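You operate a simulated robot arm through the tools that you are given. There is no shell and no other tool. Be economical: measure what you need, move in short steps, check, and stop when the job is done.

You are at the controls of a simulated robot arm. One attempt, no reset.

## Task
Raise the counter to 85 cm; the crumb brush juts over its edge.
Fine: move the brush on to the counter first; keep the leads slack; free the lock to wind, then lock it.
Where things are to end (x, y in the base frame): crumb brush within 60 mm of [710, 470].

Only the result counts: the job must be done as asked and must still hold three seconds after the hand-in. Knocking over, shifting, dropping, spilling or breaking anything else fails it.

## Robot
A 7-joint arm with a two-finger parallel gripper, fixed in place. Base frame: the origin is at the foot of the arm, x ahead of it, y to its left, z up; the work surface is at about z = 786. Lengths are in mm, angles in rad, forces in N, time in s.
Its first joint turns from -2.897 to 2.897 rad. Payload 4.4 kg.
Tool frame: the origin (TCP) lies between the finger pads and is the grasp point; the fingertips stand 23 mm ahead of it; z points along the fingers, y is the line along which they close. The gripper opens to 94 mm. The fingers are 38 mm wide and 10 mm thick; the gripper's body (54 by 96 mm) begins 39 mm behind the TCP.
Orientation is that of the tool frame in the base frame, as a unit quaternion [w, x, y, z]. With the fingers straight down and closing along the base's y, the tool's x points along the base's -x, its y along +y and its z along -z.

## Interface
- The arm moves only by the tool drive_tool. Its argument "commands" is a list of rows, each a list of 7 numbers: the shift along the tool's x, y, z in mm, then the turn, a rotation vector about the tool's x, y, z in rad, then the closure, from 0 (fully open) to 1 (shut). In form: [[tx, ty, tz, ax, ay, az, hand], ...]. A call has 1 to 20 rows; each row shifts and turns the commanded pose from where the row before left it, along the tool's axes as they then stand. Rows are played at 5 a second. More than 50 mm and 0.15 rad between two rows, or a gripper value outside its range, and nothing of the call is played. Where a pose cannot be reached the arm comes as near as it can. A force on the tool above 40 N (or 10 N above the force at the start of the call, whichever is more), or a blocked arm, ends the call early, and 0.2 s more pass. The fingers move at their own pace (about 72 mm/s each) and stop on an object; they squeeze with about 36 N. The grip force told is the motor's: it shows also when the fingers shut on nothing. Time passes only in rows, and 0.2 s behind the last, so rows that do not move let the fingers close. It gives the time, the measured TCP pose, the force on the tool (base axes), the opening and the grip force at its end, in the units of the frame above (readings bear some noise), with the torque about the TCP (base axes, N m) and any sound that the robot's microphone picked up.
- Cameras (640 x 400 px; columns grow to the right, rows downward): "scene" is fixed at [219.9, -500.7, 1249]; the picture's right is [0.79, -0.62, 0.00], its down [-0.21, -0.27, -0.94] and it looks along [0.58, 0.74, -0.34] (base axes); focal length 316 px, centre (320, 200). "wrist" rides on the gripper at [86, 16, -74] in the tool frame; the picture's right is [-0.18, 0.98, 0.00], its down [-0.58, -0.11, -0.81] and it looks along [-0.79, -0.15, 0.59] (tool axes); focal length 243 px, centre (320, 200). There is no depth. A picture from a camera that has moved, and an enlarged one, comes with that camera's place and axes in the base frame and with its lens.
- grab_frame(camera): a new picture of that camera. No time passes.
- enlarge(camera, box): a new picture of the part [left, top, right, bottom] of that camera's present view, enlarged. No time passes.
- finish_job(): hands the job in; it is judged then, once.

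Go step by step. Nothing tells you positions but the pictures and the camera data: compare them with the known pose of the tool, close in by small moves and look again before you grip or let go. The budget is 120 turns and 84 pictures, counting those below and the enlarged ones. Unless the task says otherwise, let go and move clear before handing in, and close with one line.

The tools are called as a command line: name --pt "numbers of a row" for each row, then --argument value for the rest, lists and objects as JSON in quotes. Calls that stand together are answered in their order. drive_tool: Moves the arm, as the interface text tells. Its arguments: {"type":"object","properties":{"commands":{"type":"array"}},"required":["commands"]} The other tools are called the same way: grab_frame (camera) takes a picture; enlarge (camera, box) takes an enlarged picture of a part of a camera's view; finish_job () hands the job in.

At the start:

```text
t: 0.0
ee_pos: [702.9, 430.2, 1195.0]
orientation: [0.001, 0.0, 1.0, 0.001]
force: [-0.7, -0.5, -0.1]
torque: [-0.05, -0.01, -0.01]
finger_gap: 94.2
grip_force: 0.0
```

scene: 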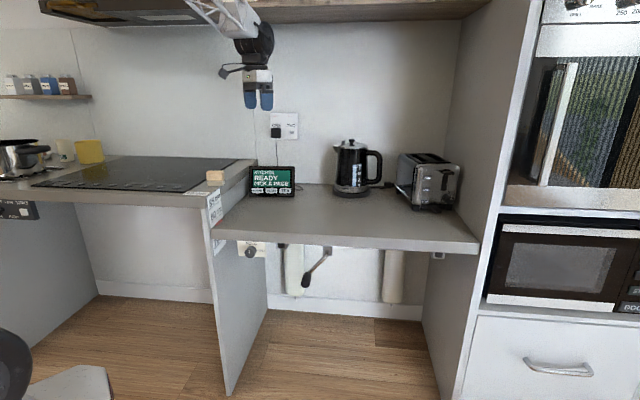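
wrist: 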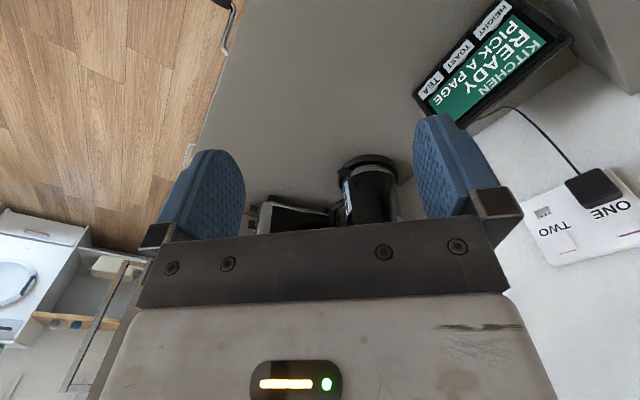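

I see a height-adjustable counter with a crank below it, a display, kettle and toaster on it, and a small beige block at the edge of the neighbouring hob counter. I'll look closer at these parts.

enlarge --camera "scene" --box '[180, 150, 320, 238]'

enlarge --camera "scene" --box '[200, 210, 360, 310]'

enlarge --camera "scene" --box '[330, 130, 490, 260]'

```text
4.55 times, centred on (250, 194) of scene
camera zoom: at [219.9, -500.7, 1249.0], right [0.79, -0.62, 0.0], down [-0.21, -0.27, -0.94], along [0.58, 0.74, -0.34], focal length 1435 px, centre (638, 227)
```

zoom: 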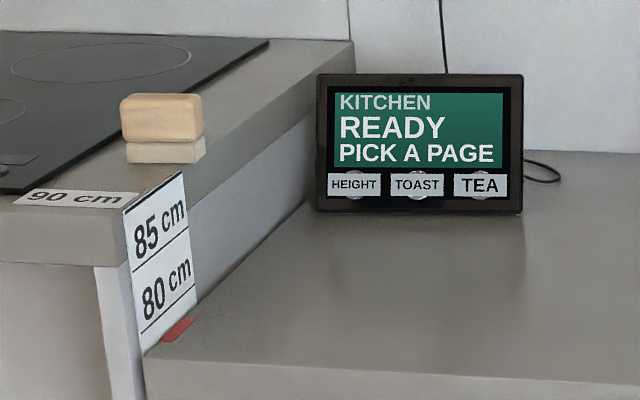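

```text
4.00 times, centred on (280, 260) of scene
camera zoom: at [219.9, -500.7, 1249.0], right [0.79, -0.62, 0.0], down [-0.21, -0.27, -0.94], along [0.58, 0.74, -0.34], focal length 1263 px, centre (480, -40)
```

zoom: 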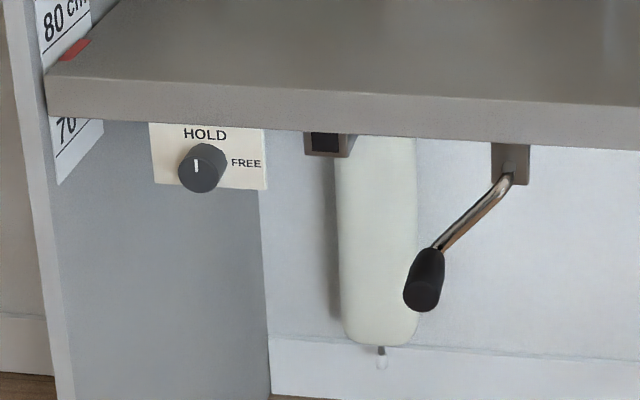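

```text
3.08 times, centred on (410, 195) of scene
camera zoom: at [219.9, -500.7, 1249.0], right [0.79, -0.62, 0.0], down [-0.21, -0.27, -0.94], along [0.58, 0.74, -0.34], focal length 972 px, centre (43, 215)
```

zoom: 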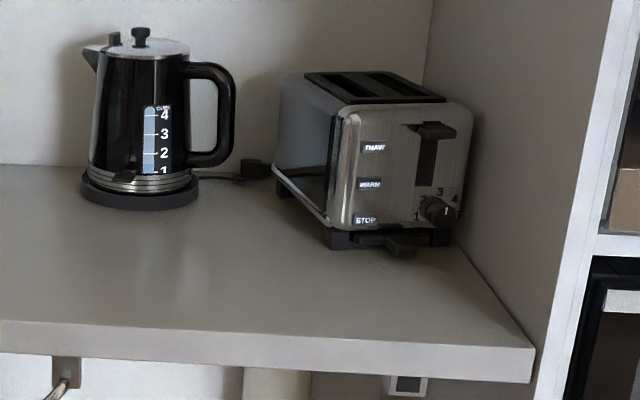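

The kitchen stands at 45° in the base frame: depth u=(.707,.707), rightwards v=(.707,-.707). The brush lies at about (630,690,915) on the hob counter's edge. I'll turn the tool to face the wall and go near it to look.

drive_tool --pt "0 0 0 0 0 -0.1309 0" --pt "0 0 0 0 0 -0.1309 0" --pt "0 0 0 0 0 -0.1309 0" --pt "0 0 0 0 0 -0.1309 0" --pt "0 0 0 0 0 -0.1309 0" --pt "0 0 0 0 0 -0.1309 0" --pt "-5 39 13 0 0 0 0" --pt "-5 39 13 0 0 0 0" --pt "-5 39 13 0 0 0 0" --pt "-5 39 13 0 0 0 0" --pt "-5 39 13 0 0 0 0" --pt "-5 39 13 0 0 0 0" --pt "0 0 0 0 0 0 0"

grab_frame --camera "wrist"

grab_frame --camera "scene"

```text
t: 2.8
ee_pos: [558.5, 618.1, 1119.4]
orientation: [-0.001, -0.382, 0.924, 0.0]
force: [0.4, 0.4, 0.0]
torque: [-0.01, 0.03, 0.06]
finger_gap: 93.9
grip_force: 0.0
```

```text
78 pictures are left
camera wrist: at [486.7, 569.1, 1194.2], right [-0.57, 0.82, 0.0], down [0.49, 0.33, 0.81], along [0.67, 0.46, -0.59], focal length 243 px, centre (320, 200)
```

wrist: 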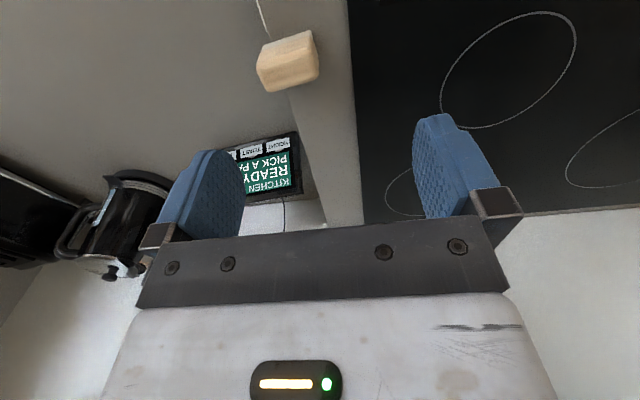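

```text
77 pictures are left
```

scene: 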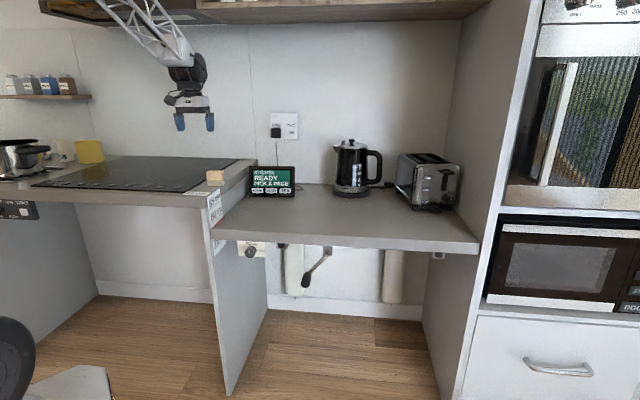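

The brush is triangulated at about (601,607), z≈935, overhanging the hob counter's right edge. I'll back off to see it centrally.

drive_tool --pt "40 -13 0 0 0 0 0" --pt "40 -13 0 0 0 0 0" --pt "40 -12 0 0 0 0 0" --pt "0 0 0 0 0 0 0"

enlarge --camera "wrist" --box '[220, 40, 420, 165]'

grab_frame --camera "wrist"

```text
t: 3.8
ee_pos: [497.8, 504.7, 1116.8]
orientation: [0.0, -0.383, 0.924, -0.001]
force: [-0.6, 1.1, -0.1]
torque: [0.02, -0.05, -0.01]
finger_gap: 93.9
grip_force: 0.1
```

```text
3.20 times, centred on (320, 102) of wrist
camera zoom: at [425.5, 454.3, 1192.8], right [-0.57, 0.82, 0.0], down [0.49, 0.33, 0.81], along [0.66, 0.46, -0.59], focal length 776 px, centre (320, 512)
```

zoom: 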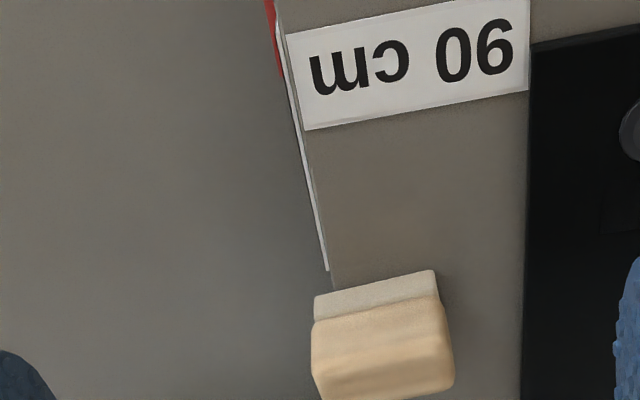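

```text
75 pictures are left
camera wrist: at [425.5, 454.3, 1192.8], right [-0.57, 0.82, 0.0], down [0.49, 0.33, 0.81], along [0.66, 0.46, -0.59], focal length 243 px, centre (320, 200)
```

wrist: 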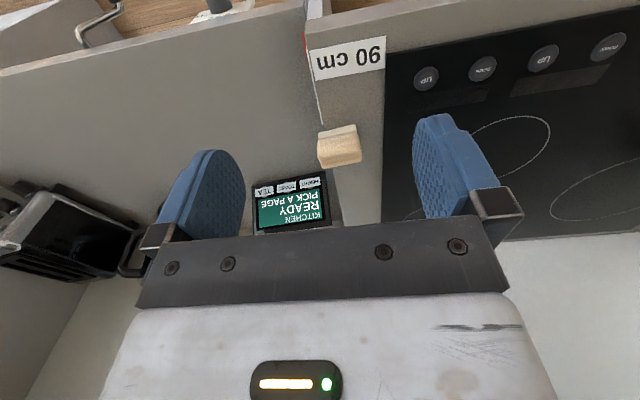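

The brush is about 57 mm across (v), 33 mm deep and 42 mm high, with its centre near (603,612). I'll go above it and check before lowering.

drive_tool --pt "-38 0 0 0 0 0 0" --pt "-38 0 0 0 0 0 0" --pt "-37 0 0 0 0 0 0" --pt "-37 0 0 0 0 0 0" --pt "0 0 40 0 0 0 0" --pt "0 0 40 0 0 0 0" --pt "0 0 37 0 0 0 0" --pt "0 0 0 0 0 0 0"

grab_frame --camera "wrist"

enlarge --camera "scene" --box '[180, 120, 276, 180]'

```text
t: 5.6
ee_pos: [603.3, 607.8, 998.7]
orientation: [0.0, -0.383, 0.924, 0.0]
force: [-0.8, -0.1, 0.0]
torque: [0.0, 0.01, 0.03]
finger_gap: 93.6
grip_force: 0.0
```

```text
74 pictures are left
camera wrist: at [532.1, 558.7, 1072.7], right [-0.57, 0.82, 0.0], down [0.49, 0.33, 0.81], along [0.66, 0.46, -0.59], focal length 243 px, centre (320, 200)
```

wrist: 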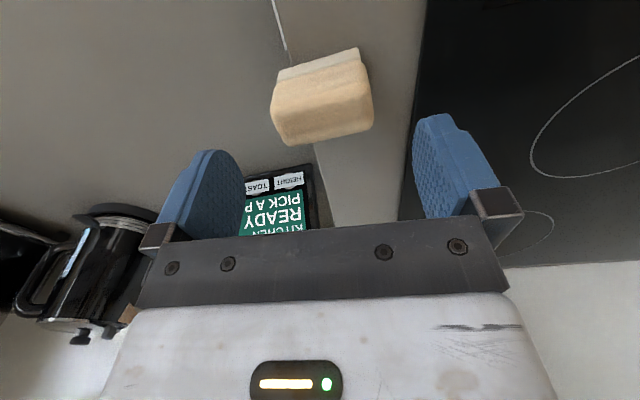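

```text
6.67 times, centred on (228, 150) of scene
camera zoom: at [219.9, -500.7, 1249.0], right [0.79, -0.62, 0.0], down [-0.21, -0.27, -0.94], along [0.58, 0.74, -0.34], focal length 2105 px, centre (933, 533)
```

zoom: 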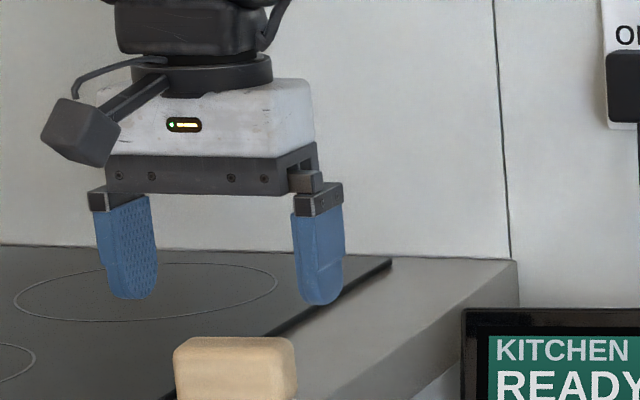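

The brush sits between the fingers, about 5 mm deeper than the TCP. I'll correct that and go down to z≈938 with the hand open.

drive_tool --pt "-5 0 20 0 0 0 0" --pt "0 0 20 0 0 0 0" --pt "0 0 20 0 0 0 0" --pt "0 0 0 0 0 0 0"

grab_frame --camera "wrist"

enlarge --camera "scene" --box '[180, 140, 276, 200]'

```text
t: 6.6
ee_pos: [610.0, 615.0, 936.6]
orientation: [0.0, -0.383, 0.924, 0.0]
force: [0.3, 0.0, -0.6]
torque: [0.01, -0.02, -0.01]
finger_gap: 93.8
grip_force: 0.0
```

```text
72 pictures are left
camera wrist: at [537.9, 564.2, 1011.6], right [-0.57, 0.82, 0.0], down [0.49, 0.33, 0.81], along [0.67, 0.46, -0.59], focal length 243 px, centre (320, 200)
```

wrist: 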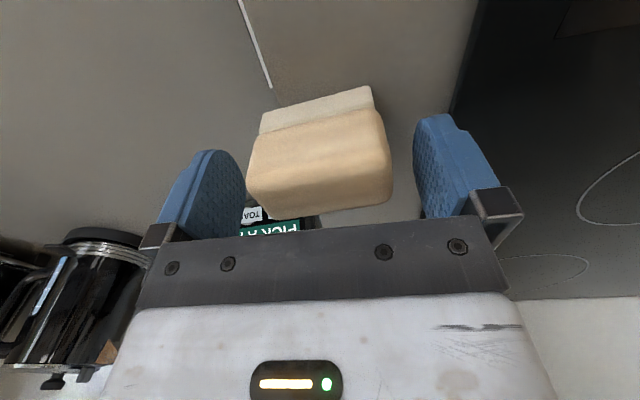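

```text
6.67 times, centred on (228, 170) of scene
camera zoom: at [219.9, -500.7, 1249.0], right [0.79, -0.62, 0.0], down [-0.21, -0.27, -0.94], along [0.58, 0.74, -0.34], focal length 2105 px, centre (933, 400)
```

zoom: 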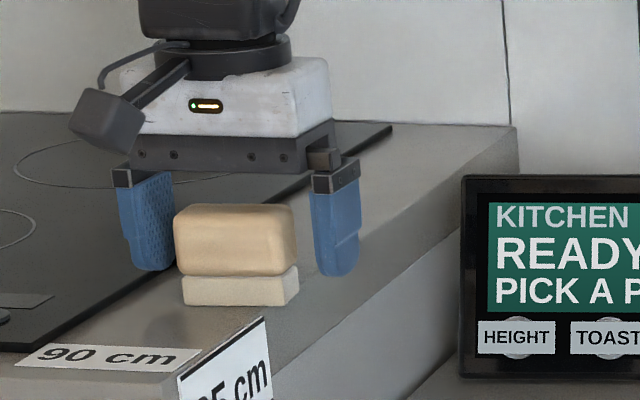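

The brush is centred sideways and lies about 6 mm nearer than the TCP. I'll shift back and close.

drive_tool --pt "6 0 0 0 0 0 0" --pt "0 0 0 0 0 0 0.25" --pt "0 0 0 0 0 0 0.4" --pt "0 0 0 0 0 0 0.6" --pt "0 0 0 0 0 0 0.6" --pt "0 0 0 0 0 0 0.6"

grab_frame --camera "wrist"

```text
t: 8.0
ee_pos: [606.3, 609.8, 937.0]
orientation: [0.0, -0.382, 0.924, 0.001]
force: [1.0, 0.0, 1.8]
torque: [0.04, 0.02, -0.01]
finger_gap: 59.4
grip_force: 36.2
```

```text
70 pictures are left
camera wrist: at [533.9, 559.7, 1012.3], right [-0.57, 0.82, 0.0], down [0.49, 0.33, 0.81], along [0.67, 0.46, -0.59], focal length 243 px, centre (320, 200)
```

wrist: 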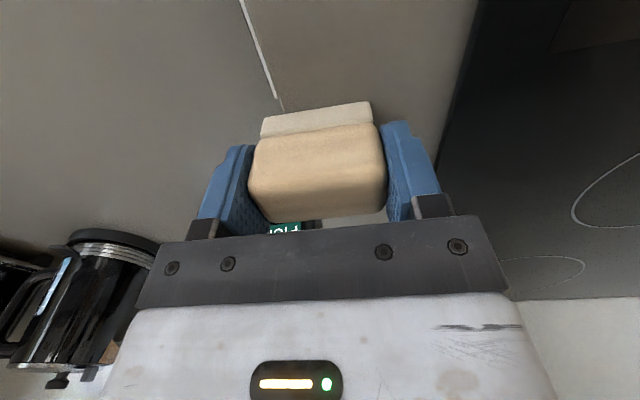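

Gripped at 59 mm. I'll lift, carry to (710,470), and lower to about 30 mm above the counter.

drive_tool --pt "0 0 -20 0 0 0 0.6" --pt "0 0 -25 0 0 0 0.6" --pt "0 0 -15 0 0 0 0.6" --pt "5 -35 0 0 0 0 0.6" --pt "5 -35 0 0 0 0 0.6" --pt "5 -35 0 0 0 0 0.6" --pt "5 -35 0 0 0 0 0.6" --pt "6 -33 0 0 0 0 0.6" --pt "0 0 35 0 0 0 0.6" --pt "0 0 35 0 0 0 0.6" --pt "0 0 35 0 0 0 0.6" --pt "0 0 35 0 0 0 0.6" --pt "0 0 7 0 0 0 0.6" --pt "0 0 0 0 0 0 0.6"

grab_frame --camera "scene"

```text
t: 11.0
ee_pos: [709.9, 467.4, 851.8]
orientation: [0.0, -0.383, 0.924, 0.0]
force: [-0.1, 0.3, -0.8]
torque: [-0.03, -0.02, 0.0]
finger_gap: 59.4
grip_force: 36.4
```

```text
69 pictures are left
```

scene: 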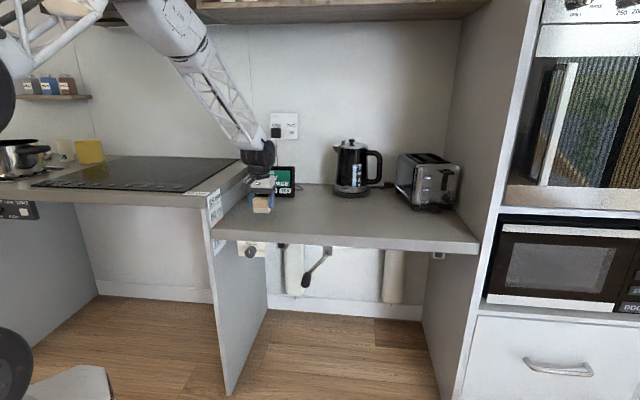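

Over the target. I'll lower in small steps until contact shows in the force.

drive_tool --pt "0 0 10 0 0 0 0.6" --pt "0 0 5 0 0 0 0.6" --pt "0 0 4 0 0 0 0.6" --pt "0 0 4 0 0 0 0.6" --pt "0 0 0 0 0 0 0.6"

enlarge --camera "scene" --box '[210, 160, 322, 230]'

```text
t: 12.2
ee_pos: [708.1, 468.5, 830.5]
orientation: [-0.001, -0.382, 0.924, 0.0]
force: [0.4, -0.1, -0.8]
torque: [0.02, -0.01, 0.06]
finger_gap: 59.6
grip_force: 36.1
```

```text
5.71 times, centred on (266, 195) of scene
camera zoom: at [219.9, -500.7, 1249.0], right [0.79, -0.62, 0.0], down [-0.21, -0.27, -0.94], along [0.58, 0.74, -0.34], focal length 1804 px, centre (629, 229)
```

zoom: 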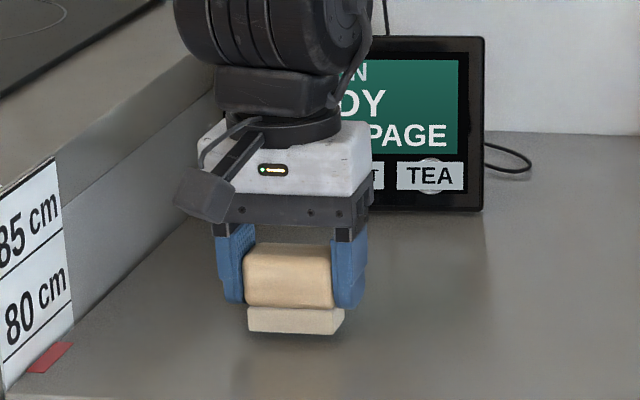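

drive_tool --pt "0 0 3 0 0 0 0.6" --pt "0 0 2 0 0 0 0.6" --pt "0 0 2 0 0 0 0.6" --pt "0 0 2 0 0 0 0.6" --pt "0 0 0 0 0 0 0.6"

```text
t: 13.4
ee_pos: [710.1, 469.2, 821.6]
orientation: [0.002, -0.383, 0.924, 0.001]
force: [-5.3, 5.2, 34.1]
torque: [0.07, 0.19, 0.0]
finger_gap: 59.1
grip_force: 35.7
```

Contact with the counter (34 N). I'll ease up 2 mm, open, and rise clear.

drive_tool --pt "0 0 -2 0 0 0 0.6" --pt "0 0 0 0 0 0 0.4" --pt "0 0 0 0 0 0 0.2" --pt "0 0 0 0 0 0 0" --pt "0 0 0 0 0 0 0" --pt "0 0 -20 0 0 0 0" --pt "0 0 -40 0 0 0 0" --pt "0 0 -40 0 0 0 0" --pt "0 0 -40 0 0 0 0"

grab_frame --camera "wrist"

enlarge --camera "scene" --box '[200, 170, 328, 250]'

```text
t: 15.4
ee_pos: [707.9, 471.5, 961.9]
orientation: [-0.001, -0.383, 0.924, -0.001]
force: [0.0, 1.0, 0.0]
torque: [0.01, -0.02, 0.03]
finger_gap: 93.9
grip_force: 0.1
```

```text
67 pictures are left
camera wrist: at [635.3, 421.8, 1035.2], right [-0.57, 0.82, 0.0], down [0.49, 0.34, 0.81], along [0.66, 0.46, -0.59], focal length 243 px, centre (320, 200)
```

wrist: 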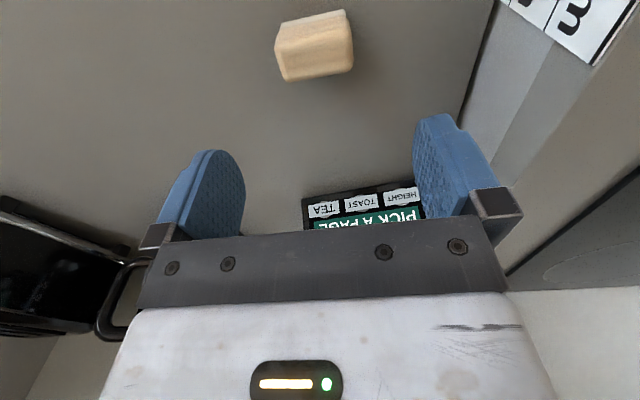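

```text
5.00 times, centred on (264, 210) of scene
camera zoom: at [219.9, -500.7, 1249.0], right [0.79, -0.62, 0.0], down [-0.21, -0.27, -0.94], along [0.58, 0.74, -0.34], focal length 1579 px, centre (600, 150)
```

zoom: 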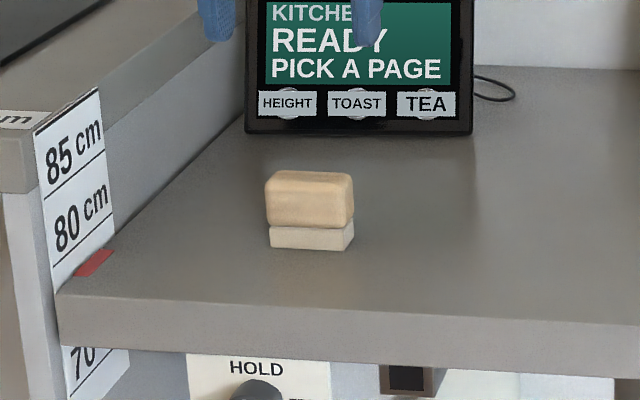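

The brush stands upright on the counter at the target. The scale agrees with z (pointer 78.6 cm), so the counter must rise about 64 mm. Next I'll retreat and look under the counter at the lock, crank and leads.

drive_tool --pt "45 0 0 0 0 0 0" --pt "45 0 0 0 0 0 0" --pt "45 0 0 0 0 0 0" --pt "45 0 0 0 0 0 0" --pt "45 0 0 0 0 0 0" --pt "45 0 0 0 0 0 0" --pt "30 0 0 0 0 0 0" --pt "0 0 45 0 0 0 0" --pt "0 0 45 0 0 0 0" --pt "0 0 45 0 0 0 0" --pt "0 0 45 0 0 0 0" --pt "0 0 45 0 0 0 0" --pt "0 0 0 0 -0.14 0 0" --pt "0 0 0 0 -0.14 0 0" --pt "0 0 0 0 -0.14 0 0" --pt "0 0 0 0 -0.14 0 0" --pt "0 0 0 0 -0.14 0 0" --pt "0 0 0 0 0 0 0"

grab_frame --camera "wrist"

grab_frame --camera "scene"

```text
t: 19.4
ee_pos: [481.9, 250.8, 693.5]
orientation: [0.278, -0.361, 0.88, 0.131]
force: [-0.3, 0.5, 0.7]
torque: [-0.02, -0.01, 0.02]
finger_gap: 94.0
grip_force: 0.0
stopped in row 18: the arm was blocked; the commanded pose is now the measured one
```

```text
65 pictures are left
camera wrist: at [391.0, 180.6, 704.6], right [-0.59, 0.8, 0.14], down [0.1, -0.1, 0.99], along [0.8, 0.6, -0.02], focal length 243 px, centre (320, 200)
```

wrist: 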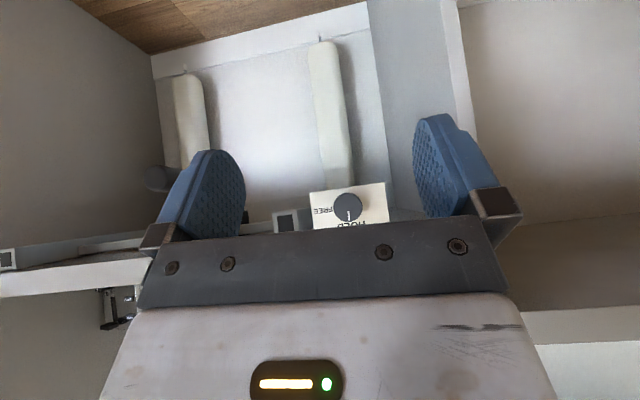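

```text
64 pictures are left
```

scene: 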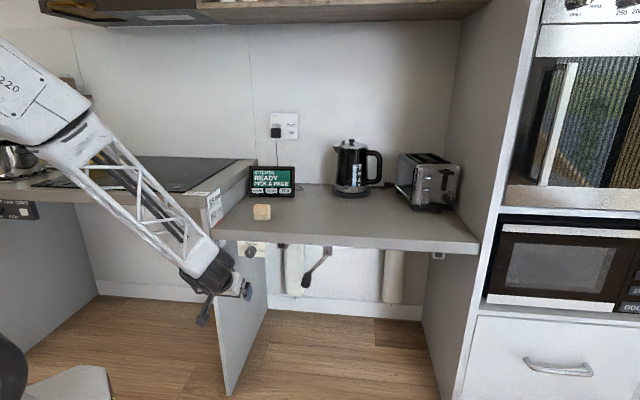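

The arm stopped short there, probably at a joint limit close in. I can see the knob (≈u 735, v 155, z 708) and the panel just under the front edge. I'll move outward and tilt on gradually.

drive_tool --pt "-33 0 11.5 0 0 0 0" --pt "-33 0 11.5 0 0 0 0" --pt "-33 0 11.5 0 0 0 0" --pt "0 0 0 0 -0.1 0 0" --pt "0 0 0 0 -0.1 0 0" --pt "0 0 0 0 -0.1 0 0" --pt "0 0 0 0 -0.1 0 0" --pt "0 0 0 0 0 0 0"

grab_frame --camera "scene"

```text
t: 21.2
ee_pos: [553.9, 320.8, 724.9]
orientation: [0.448, -0.326, 0.808, 0.199]
force: [0.5, 0.2, 0.9]
torque: [0.0, -0.05, 0.01]
finger_gap: 94.0
grip_force: 0.1
```

```text
63 pictures are left
```

scene: 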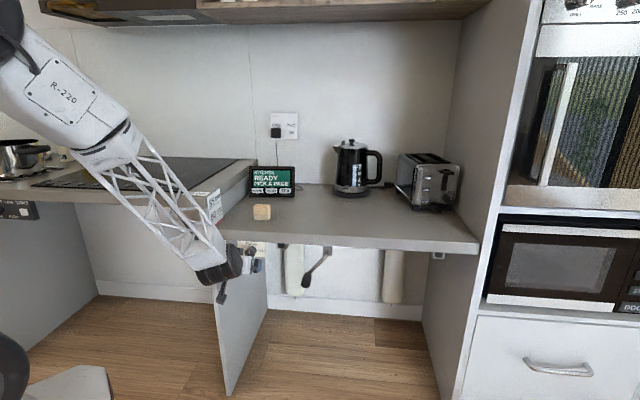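

Works. I'll continue forward and level the tool.

drive_tool --pt "-20 0 34 0 0 0 0" --pt "0 0 0 0 -0.1 0 0" --pt "0 0 0 0 -0.1 0 0" --pt "0 0 0 0 -0.1 0 0" --pt "0 0 0 0 -0.1 0 0" --pt "0 0 0 0 -0.1 0 0" --pt "0 0 0 0 0 0 0"

grab_frame --camera "wrist"

```text
t: 22.8
ee_pos: [582.5, 348.9, 724.3]
orientation: [0.635, -0.267, 0.672, 0.273]
force: [0.1, -0.3, 0.0]
torque: [-0.03, 0.02, -0.01]
finger_gap: 94.1
grip_force: 0.1
```

```text
62 pictures are left
camera wrist: at [514.2, 306.2, 641.3], right [-0.69, 0.7, 0.21], down [-0.46, -0.64, 0.61], along [0.56, 0.32, 0.76], focal length 243 px, centre (320, 200)
```

wrist: 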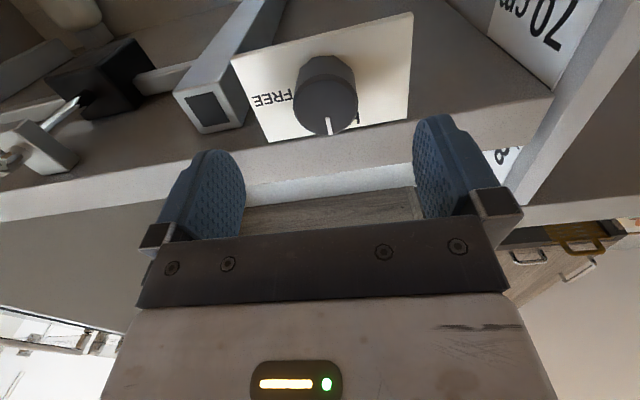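

The tool is nearly level. I'll zoom in on the knob and on the crank.

enlarge --camera "wrist" --box '[210, 10, 430, 147]'

enlarge --camera "wrist" --box '[0, 0, 240, 200]'

enlarge --camera "scene" --box '[190, 210, 350, 310]'

```text
2.91 times, centred on (320, 78) of wrist
camera zoom: at [514.2, 306.2, 641.3], right [-0.69, 0.7, 0.21], down [-0.46, -0.64, 0.61], along [0.56, 0.32, 0.76], focal length 706 px, centre (320, 554)
```

zoom: 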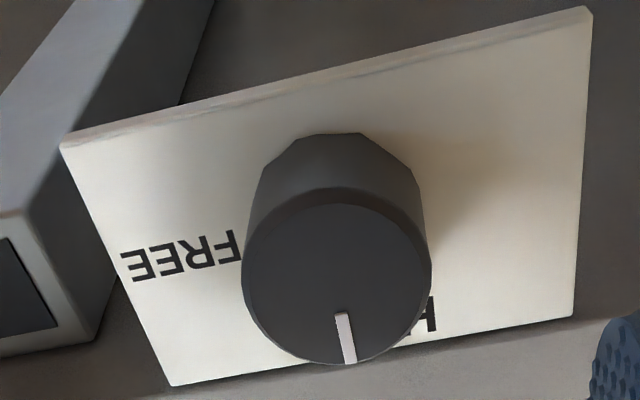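

```text
2.00 times, centred on (120, 100) of wrist
camera zoom: at [514.2, 306.2, 641.3], right [-0.69, 0.7, 0.21], down [-0.46, -0.64, 0.61], along [0.56, 0.32, 0.76], focal length 485 px, centre (720, 400)
```

zoom: 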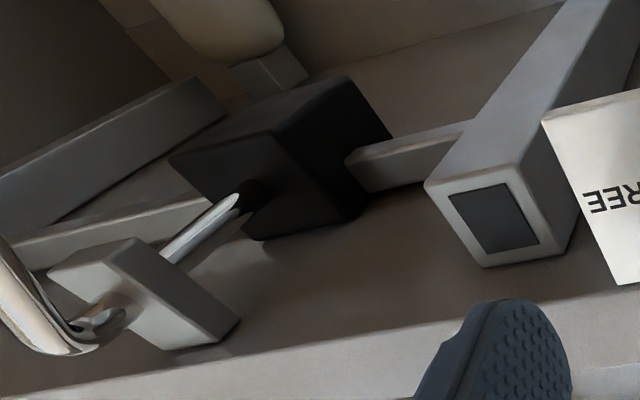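

```text
4.00 times, centred on (270, 260) of scene
camera zoom: at [219.9, -500.7, 1249.0], right [0.79, -0.62, 0.0], down [-0.21, -0.27, -0.94], along [0.58, 0.74, -0.34], focal length 1263 px, centre (520, -40)
```

zoom: 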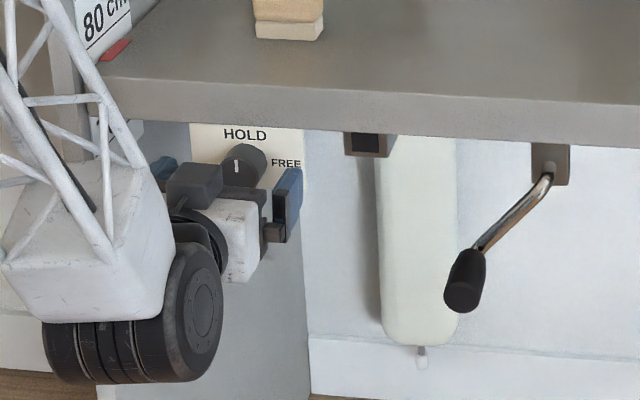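

The knob face is at u≈713, v≈161, z≈718, Ø≈39 mm, with the panel at u≈737. I'll narrow the hand, level it and come in front of the knob.

drive_tool --pt "6 4 0 0 -0.046 0 0.27" --pt "0 0 15 0 0 0 0.27" --pt "0 0 10 0 0 0 0.27" --pt "0 0 0 0 0 0 0.27"

grab_frame --camera "wrist"

enlarge --camera "scene" --box '[210, 220, 306, 280]'

```text
t: 23.8
ee_pos: [597.0, 371.8, 717.6]
orientation: [0.649, -0.263, 0.657, 0.28]
force: [0.2, -0.1, -0.5]
torque: [-0.02, -0.01, 0.02]
finger_gap: 68.6
grip_force: 0.0
```

```text
58 pictures are left
camera wrist: at [531.6, 331.1, 632.2], right [-0.69, 0.69, 0.21], down [-0.48, -0.66, 0.58], along [0.54, 0.3, 0.79], focal length 243 px, centre (320, 200)
```

wrist: 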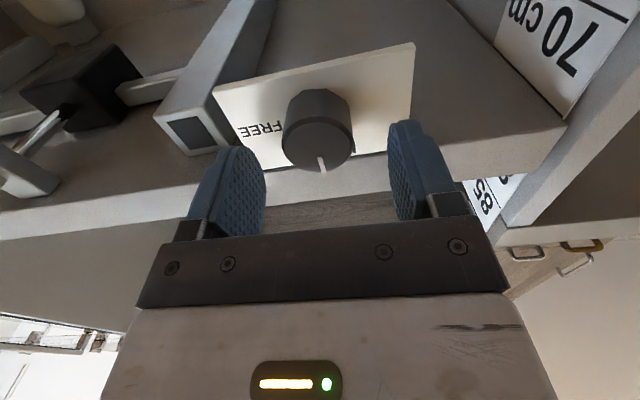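

```text
6.67 times, centred on (258, 250) of scene
camera zoom: at [219.9, -500.7, 1249.0], right [0.79, -0.62, 0.0], down [-0.21, -0.27, -0.94], along [0.58, 0.74, -0.34], focal length 2105 px, centre (733, -133)
```

zoom: 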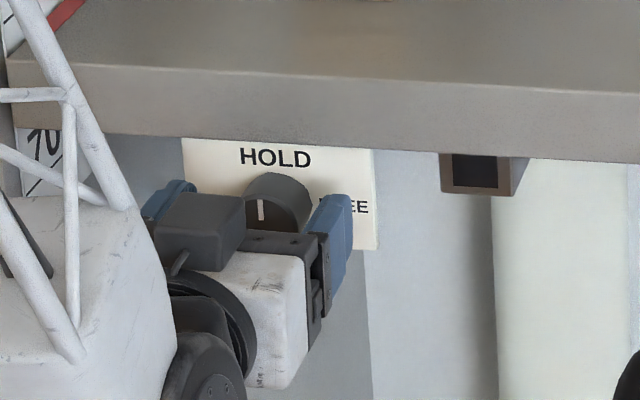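

Centred on the knob. I'll advance 22 mm and close.

drive_tool --pt "0 0 11 0 0 0 0.27" --pt "0 0 11 0 0 0 0.27" --pt "0 0 0 0 0 0 0.45" --pt "0 0 0 0 0 0 0.7" --pt "0 0 0 0 0 0 0.7" --pt "0 0 0 0 0 0 0.7"

grab_frame --camera "wrist"

```text
t: 24.4
ee_pos: [611.0, 385.1, 716.2]
orientation: [0.649, -0.261, 0.657, 0.281]
force: [-9.1, -8.7, 0.5]
torque: [0.22, -0.16, 0.38]
finger_gap: 51.8
grip_force: 0.2
stopped in row 3: the force on the tool passed its limit at 166 N (the readings are from after the stop); the commanded pose is now the measured one
```

```text
56 pictures are left
camera wrist: at [545.9, 344.1, 629.9], right [-0.69, 0.69, 0.21], down [-0.48, -0.66, 0.58], along [0.54, 0.3, 0.79], focal length 243 px, centre (320, 200)
```

wrist: 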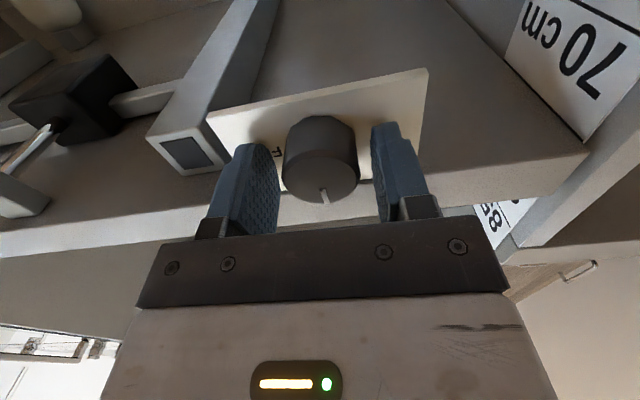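

The fingertips touched the panel, which is at u≈727. I'll back off 5 mm, then close on the knob.

drive_tool --pt "0 0 -5 0 0 0 0.4" --pt "0 0 0 0 0 0 0.7" --pt "0 0 0 0 0 0 0.7" --pt "0 0 0 0 0 0 0.7"

grab_frame --camera "wrist"

grab_frame --camera "scene"

```text
t: 25.4
ee_pos: [607.8, 381.7, 716.2]
orientation: [0.649, -0.261, 0.657, 0.28]
force: [-9.4, 19.3, 0.5]
torque: [0.09, 0.06, -0.04]
finger_gap: 37.4
grip_force: 10.3
```

```text
55 pictures are left
camera wrist: at [542.4, 340.8, 630.3], right [-0.69, 0.69, 0.21], down [-0.48, -0.66, 0.58], along [0.54, 0.3, 0.79], focal length 243 px, centre (320, 200)
```

wrist: 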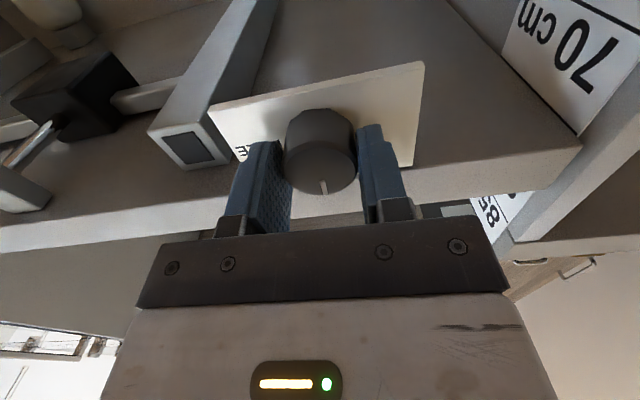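

```text
54 pictures are left
```

scene: 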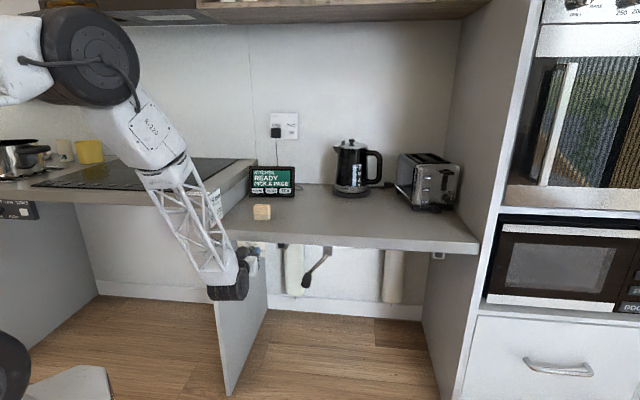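

The knob is slightly left of centre. I'll shift 3 mm in tool y and squeeze.

drive_tool --pt "0 2 0 0 0 0 0.7" --pt "0 1 0 0 0 0 0.7" --pt "0 0 0 0 0 0 0.7"

```text
t: 26.3
ee_pos: [606.7, 381.7, 715.6]
orientation: [0.649, -0.26, 0.658, 0.28]
force: [8.0, -7.4, -2.7]
torque: [0.13, -0.19, 0.44]
finger_gap: 35.6
grip_force: 44.2
stopped in row 3: the force on the tool passed its limit at 42 N (the readings are from after the stop); the commanded pose is now the measured one
```

Gripped. I'll turn clockwise (+z) toward FREE in small steps.

drive_tool --pt "0 0 0 0 0 0.1 0.7" --pt "0 0 0 0 0 0.1 0.7" --pt "0 0 0 0 0 0.1 0.7" --pt "0 0 0 0 0 0.1 0.7" --pt "0 0 0 0 0 0.1 0.7"

grab_frame --camera "wrist"

```text
t: 26.9
ee_pos: [607.6, 382.0, 716.9]
orientation: [0.624, -0.202, 0.678, 0.332]
force: [6.7, -9.3, -2.5]
torque: [0.12, -0.18, 0.57]
finger_gap: 35.6
grip_force: 45.3
stopped in row 2: the force on the tool passed its limit at 43 N (the readings are from after the stop); the commanded pose is now the measured one
```

```text
53 pictures are left
camera wrist: at [531.9, 351.6, 634.5], right [-0.65, 0.66, 0.38], down [-0.42, -0.72, 0.55], along [0.63, 0.2, 0.75], focal length 243 px, centre (320, 200)
```

wrist: 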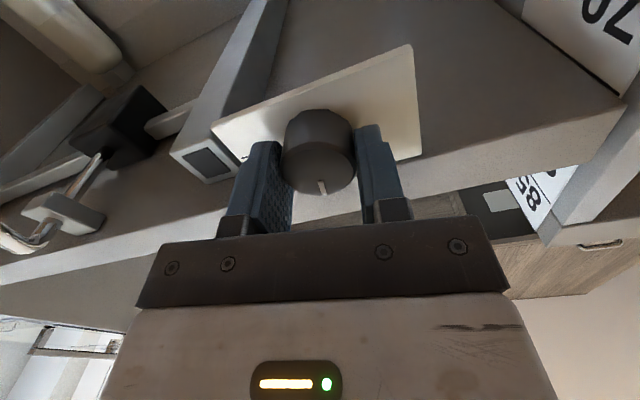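

The knob turns with the hand. The stop came from a side load, so I'll relieve 1 mm and go on in finer steps.

drive_tool --pt "0 -1 0 0 0 0 0.7" --pt "0 0 0 0 0 0.05 0.7" --pt "0 0 0 0 0 0.05 0.7" --pt "0 0 0 0 0 0.05 0.7" --pt "0 0 0 0 0 0.05 0.7"

```text
t: 28.1
ee_pos: [609.3, 379.5, 715.9]
orientation: [0.587, -0.134, 0.694, 0.394]
force: [24.1, 13.6, -19.0]
torque: [0.58, -0.69, 0.22]
finger_gap: 35.5
grip_force: 45.5
```

Side load is building up. I'll open briefly to relieve it, then regrip.

drive_tool --pt "0 0 0 0 0 0 0.45" --pt "0 0 0 0 0 0 0.45" --pt "0 0 0 0 0 0 0.7" --pt "0 0 0 0 0 0 0.7"

grab_frame --camera "wrist"

```text
t: 29.1
ee_pos: [609.3, 379.3, 715.5]
orientation: [0.588, -0.134, 0.695, 0.393]
force: [-2.6, -0.9, 0.8]
torque: [0.26, -0.28, 0.66]
finger_gap: 35.9
grip_force: 45.0
```

```text
52 pictures are left
camera wrist: at [521.2, 361.4, 642.4], right [-0.59, 0.59, 0.55], down [-0.34, -0.8, 0.49], along [0.73, 0.1, 0.67], focal length 243 px, centre (320, 200)
```

wrist: 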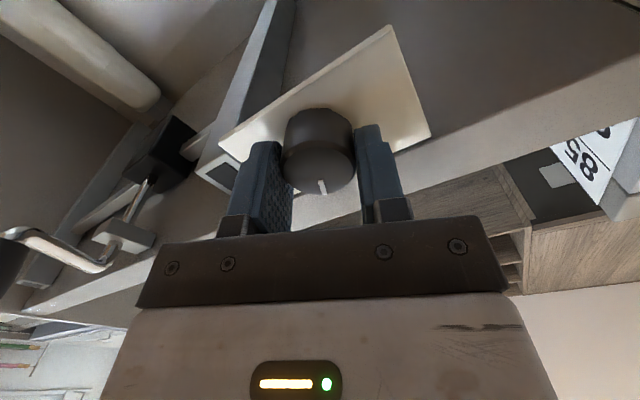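

Relieved, and the knob stays turned by about 0.4 rad. I'll carry on.

drive_tool --pt "0 0 0 0 0 0.06 0.7" --pt "0 0 0 0 0 0.06 0.7" --pt "0 0 0 0 0 0.06 0.7" --pt "0 0 0 0 0 0.06 0.7" --pt "0 0 0 0 0 0 0.45" --pt "0 0 0 0 0 0 0.45" --pt "0 0 0 0 0 0 0.7" --pt "0 0 0 0 0 0 0.7"

```text
t: 30.9
ee_pos: [608.5, 379.4, 715.5]
orientation: [0.536, -0.05, 0.705, 0.461]
force: [16.7, -8.0, -11.9]
torque: [0.06, -0.21, -0.07]
finger_gap: 37.2
grip_force: 10.8
```

The finger loads are unbalanced, so I'll centre by -2 mm in tool y and go on.

drive_tool --pt "0 -1 0 0 0 0 0.7" --pt "0 -0.5 0 0 0 0 0.7" --pt "0 0 0 0 0 0 0.7"

drive_tool --pt "0 0 0 0 0 0.06 0.7" --pt "0 0 0 0 0 0.06 0.7" --pt "0 0 0 0 0 0.06 0.7" --pt "0 0 0 0 0 0 0.7"

grab_frame --camera "wrist"

```text
t: 31.7
ee_pos: [608.3, 379.7, 714.2]
orientation: [0.535, -0.05, 0.705, 0.463]
force: [-30.0, 2.7, 15.7]
torque: [1.11, -0.95, 0.33]
finger_gap: 36.0
grip_force: 45.0
```

```text
t: 32.7
ee_pos: [610.6, 379.4, 714.5]
orientation: [0.492, 0.014, 0.708, 0.507]
force: [-1.4, 33.4, -18.4]
torque: [0.05, -0.03, 0.86]
finger_gap: 36.1
grip_force: 44.8
```

```text
51 pictures are left
camera wrist: at [504.3, 379.2, 667.2], right [-0.38, 0.38, 0.84], down [-0.22, -0.92, 0.32], along [0.9, -0.07, 0.43], focal length 243 px, centre (320, 200)
```

wrist: 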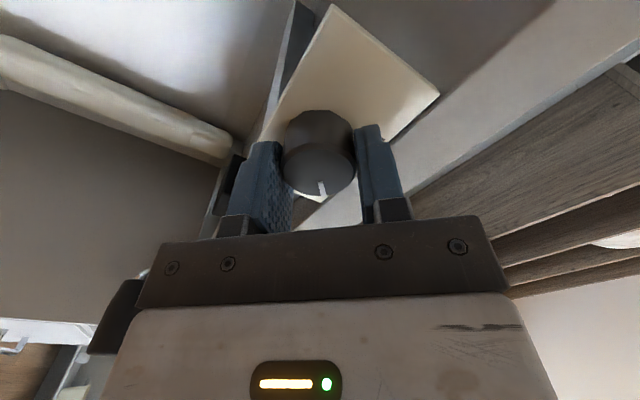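

About 47° turned. Let me check the mark in the scene view.

enlarge --camera "scene" --box '[210, 220, 306, 280]'

drive_tool --pt "0 0 0 0 0 0 0.45" --pt "0 0 0 0 0 0 0.45" --pt "0 0 0 0 0 0 0.7" --pt "0 0 0 0 0 0 0.7"

```text
6.67 times, centred on (258, 250) of scene
camera zoom: at [219.9, -500.7, 1249.0], right [0.79, -0.62, 0.0], down [-0.21, -0.27, -0.94], along [0.58, 0.74, -0.34], focal length 2105 px, centre (733, -133)
```

zoom: 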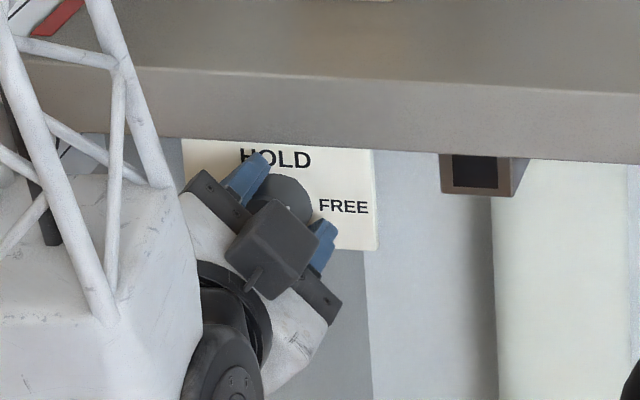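

```text
t: 33.7
ee_pos: [610.0, 377.8, 713.1]
orientation: [0.493, 0.014, 0.707, 0.507]
force: [7.9, -7.0, -3.2]
torque: [0.36, -0.44, 0.18]
finger_gap: 35.9
grip_force: 44.7
```

Mark is halfway to FREE. I'll continue turning, relieving between.

drive_tool --pt "0 0 0 0 0 0.06 0.7" --pt "0 0 0 0 0 0.06 0.7" --pt "0 0 0 0 0 0.06 0.7" --pt "0 0 0 0 0 0.06 0.7" --pt "0 0 0 0 0 0 0.45" --pt "0 0 0 0 0 0 0.45" --pt "0 0 0 0 0 0 0.7" --pt "0 0 0 0 0 0 0.7"

drive_tool --pt "0 0 0 0 0 0.06 0.7" --pt "0 0 0 0 0 0.06 0.7" --pt "0 0 0 0 0 0.06 0.7" --pt "0 0 0 0 0 0.06 0.7" --pt "0 0 0 0 0 0 0.45" --pt "0 0 0 0 0 0 0.45" --pt "0 0 0 0 0 0 0.7" --pt "0 0 0 0 0 0 0.7"

enlarge --camera "scene" --box '[210, 220, 306, 280]'

```text
t: 34.6
ee_pos: [609.8, 378.6, 714.2]
orientation: [0.437, 0.09, 0.702, 0.555]
force: [6.7, -3.9, -3.1]
torque: [0.35, -0.4, 0.55]
finger_gap: 36.2
grip_force: 44.9
stopped in row 4: the force on the tool passed its limit at 42 N (the readings are from after the stop); the commanded pose is now the measured one
```

```text
t: 36.4
ee_pos: [609.6, 379.3, 712.4]
orientation: [0.366, 0.173, 0.687, 0.604]
force: [3.0, -3.6, -20.9]
torque: [-0.18, 0.09, 0.22]
finger_gap: 37.7
grip_force: 10.6
```

```text
6.67 times, centred on (258, 250) of scene
camera zoom: at [219.9, -500.7, 1249.0], right [0.79, -0.62, 0.0], down [-0.21, -0.27, -0.94], along [0.58, 0.74, -0.34], focal length 2105 px, centre (733, -133)
```

zoom: 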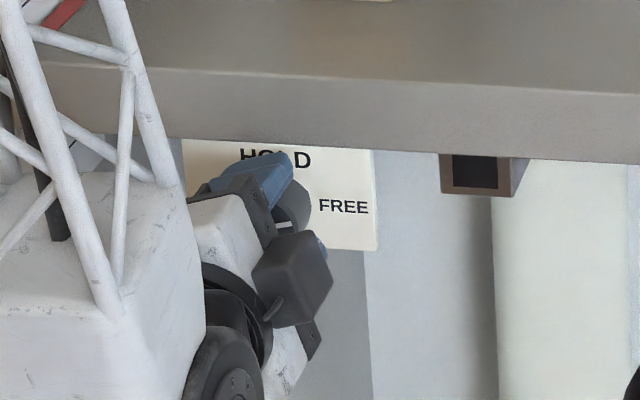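

About 73° now. I'll centre by 1.5 mm and finish the turn to 90°.

drive_tool --pt "0 -1.5 0 0 0 0 0.7" --pt "0 0 0 0 0 0 0.7" --pt "0 0 0 0 0 0.06 0.7" --pt "0 0 0 0 0 0.06 0.7" --pt "0 0 0 0 0 0.06 0.7" --pt "0 0 0 0 0 0.06 0.7" --pt "0 0 0 0 0 0.06 0.7" --pt "0 0 0 0 0 0 0.7"

grab_frame --camera "wrist"

```text
t: 37.7
ee_pos: [610.4, 378.1, 712.6]
orientation: [0.312, 0.232, 0.669, 0.633]
force: [6.6, 9.6, -10.5]
torque: [0.25, -0.24, -0.08]
finger_gap: 35.8
grip_force: 45.3
stopped in row 6: the force on the tool passed its limit at 43 N (the readings are from after the stop); the commanded pose is now the measured one
```

```text
48 pictures are left
camera wrist: at [496.0, 388.2, 717.7], right [0.05, -0.04, 1.0], down [-0.16, -0.99, -0.03], along [0.99, -0.16, -0.05], focal length 243 px, centre (320, 200)
```

wrist: 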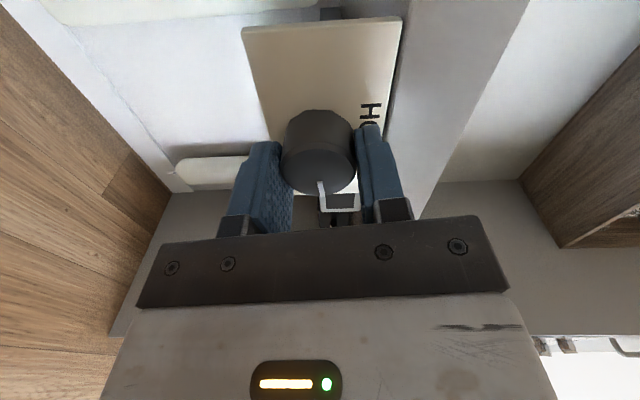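

drive_tool --pt "0 0 0 0 0 0.04 0.7" --pt "0 0 0 0 0 0.04 0.7" --pt "0 0 0 0 0 0.04 0.7" --pt "0 0 0 0 0 0.04 0.7" --pt "0 0 0 0 0 0 0.7"

```text
t: 38.9
ee_pos: [611.5, 377.8, 712.5]
orientation: [0.261, 0.285, 0.649, 0.656]
force: [11.2, -6.7, -15.9]
torque: [-0.1, -0.78, 0.0]
finger_gap: 35.6
grip_force: 45.0
```

Now at about 91° with some resistance. I'll open, back away and look at the knob and the crank.

drive_tool --pt "0 0 0 0 0 0 0.4" --pt "0 0 0 0 0 0 0.3" --pt "0 0 -20 0 0 0 0.3" --pt "0 0 -35 0 0 0 0.3" --pt "0 0 -35 0 0 0 0.3" --pt "0 0 0 0 0 0 0.3"

grab_frame --camera "wrist"

enlarge --camera "scene" --box '[200, 220, 360, 320]'

```text
t: 40.3
ee_pos: [546.9, 316.1, 712.4]
orientation: [0.261, 0.285, 0.647, 0.657]
force: [0.9, 0.0, 0.4]
torque: [-0.01, 0.0, -0.02]
finger_gap: 66.0
grip_force: 0.1
```

```text
47 pictures are left
camera wrist: at [433.5, 325.0, 731.1], right [0.16, -0.15, 0.98], down [-0.17, -0.98, -0.13], along [0.97, -0.14, -0.18], focal length 243 px, centre (320, 200)
```

wrist: 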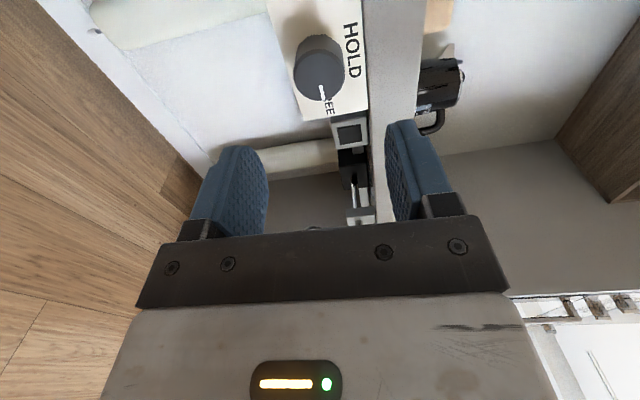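

```text
4.00 times, centred on (280, 270) of scene
camera zoom: at [219.9, -500.7, 1249.0], right [0.79, -0.62, 0.0], down [-0.21, -0.27, -0.94], along [0.58, 0.74, -0.34], focal length 1263 px, centre (480, -80)
```

zoom: 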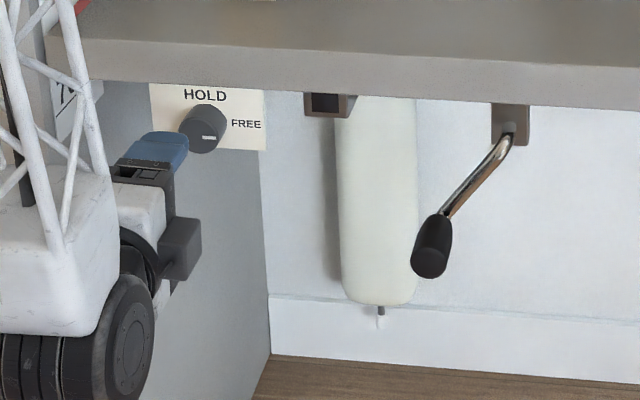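

The lock mark now points to FREE. Next the crank: I'll roll the hand back level and move in front of the crank handle (≈v 363, z 630).

drive_tool --pt "0 0 0 0 0 -0.13 0" --pt "0 0 0 0 0 -0.13 0" --pt "0 0 0 0 0 -0.13 0" --pt "0 0 0 0 0 -0.13 0" --pt "0 0 0 0 0 -0.13 0" --pt "0 0 0 0 0 -0.13 0" --pt "0 0 0 0 0 -0.13 0" --pt "0 0 0 0 0 -0.13 0" --pt "0 0 0 0 0 -0.13 0" --pt "0 0 0 0 0 -0.13 0" --pt "0 0 0 0 0 -0.13 0" --pt "0 0 0 0 0 -0.13 0" --pt "10 -40 -10 0 0 -0.03 0" --pt "10 -40 -10 0 0 0 0" --pt "10 -40 -10 0 0 0 0" --pt "20 -40 0 0 0 0 0" --pt "20 -40 0 0 0 0 0" --pt "0 0 0 0 0 0 0"

grab_frame --camera "wrist"

grab_frame --camera "scene"

```text
t: 44.1
ee_pos: [664.2, 151.7, 637.1]
orientation: [0.651, -0.263, 0.658, 0.274]
force: [0.0, -0.1, 0.0]
torque: [-0.01, 0.02, 0.0]
finger_gap: 94.0
grip_force: 0.1
```

```text
45 pictures are left
camera wrist: at [598.9, 110.9, 551.7], right [-0.69, 0.7, 0.2], down [-0.49, -0.65, 0.58], along [0.54, 0.3, 0.79], focal length 243 px, centre (320, 200)
```

wrist: 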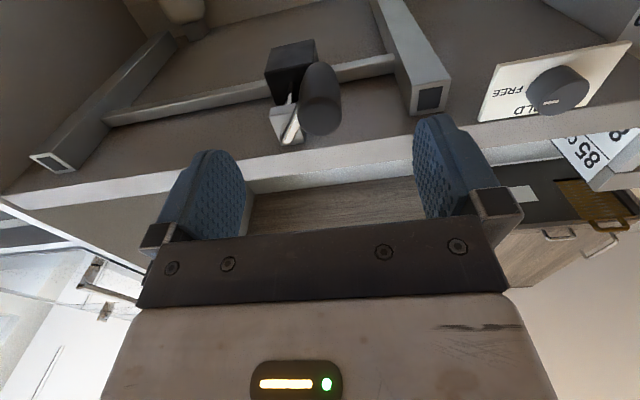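

```text
44 pictures are left
```

scene: 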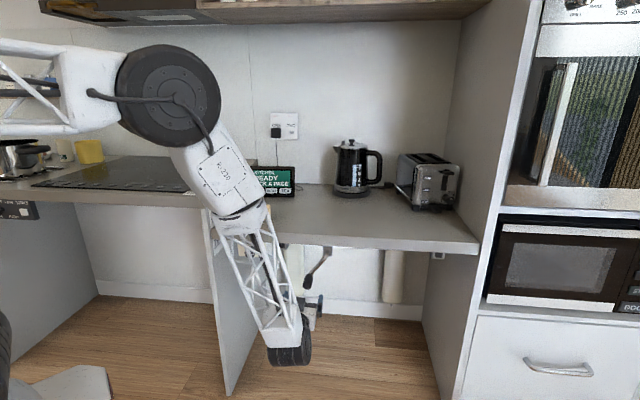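

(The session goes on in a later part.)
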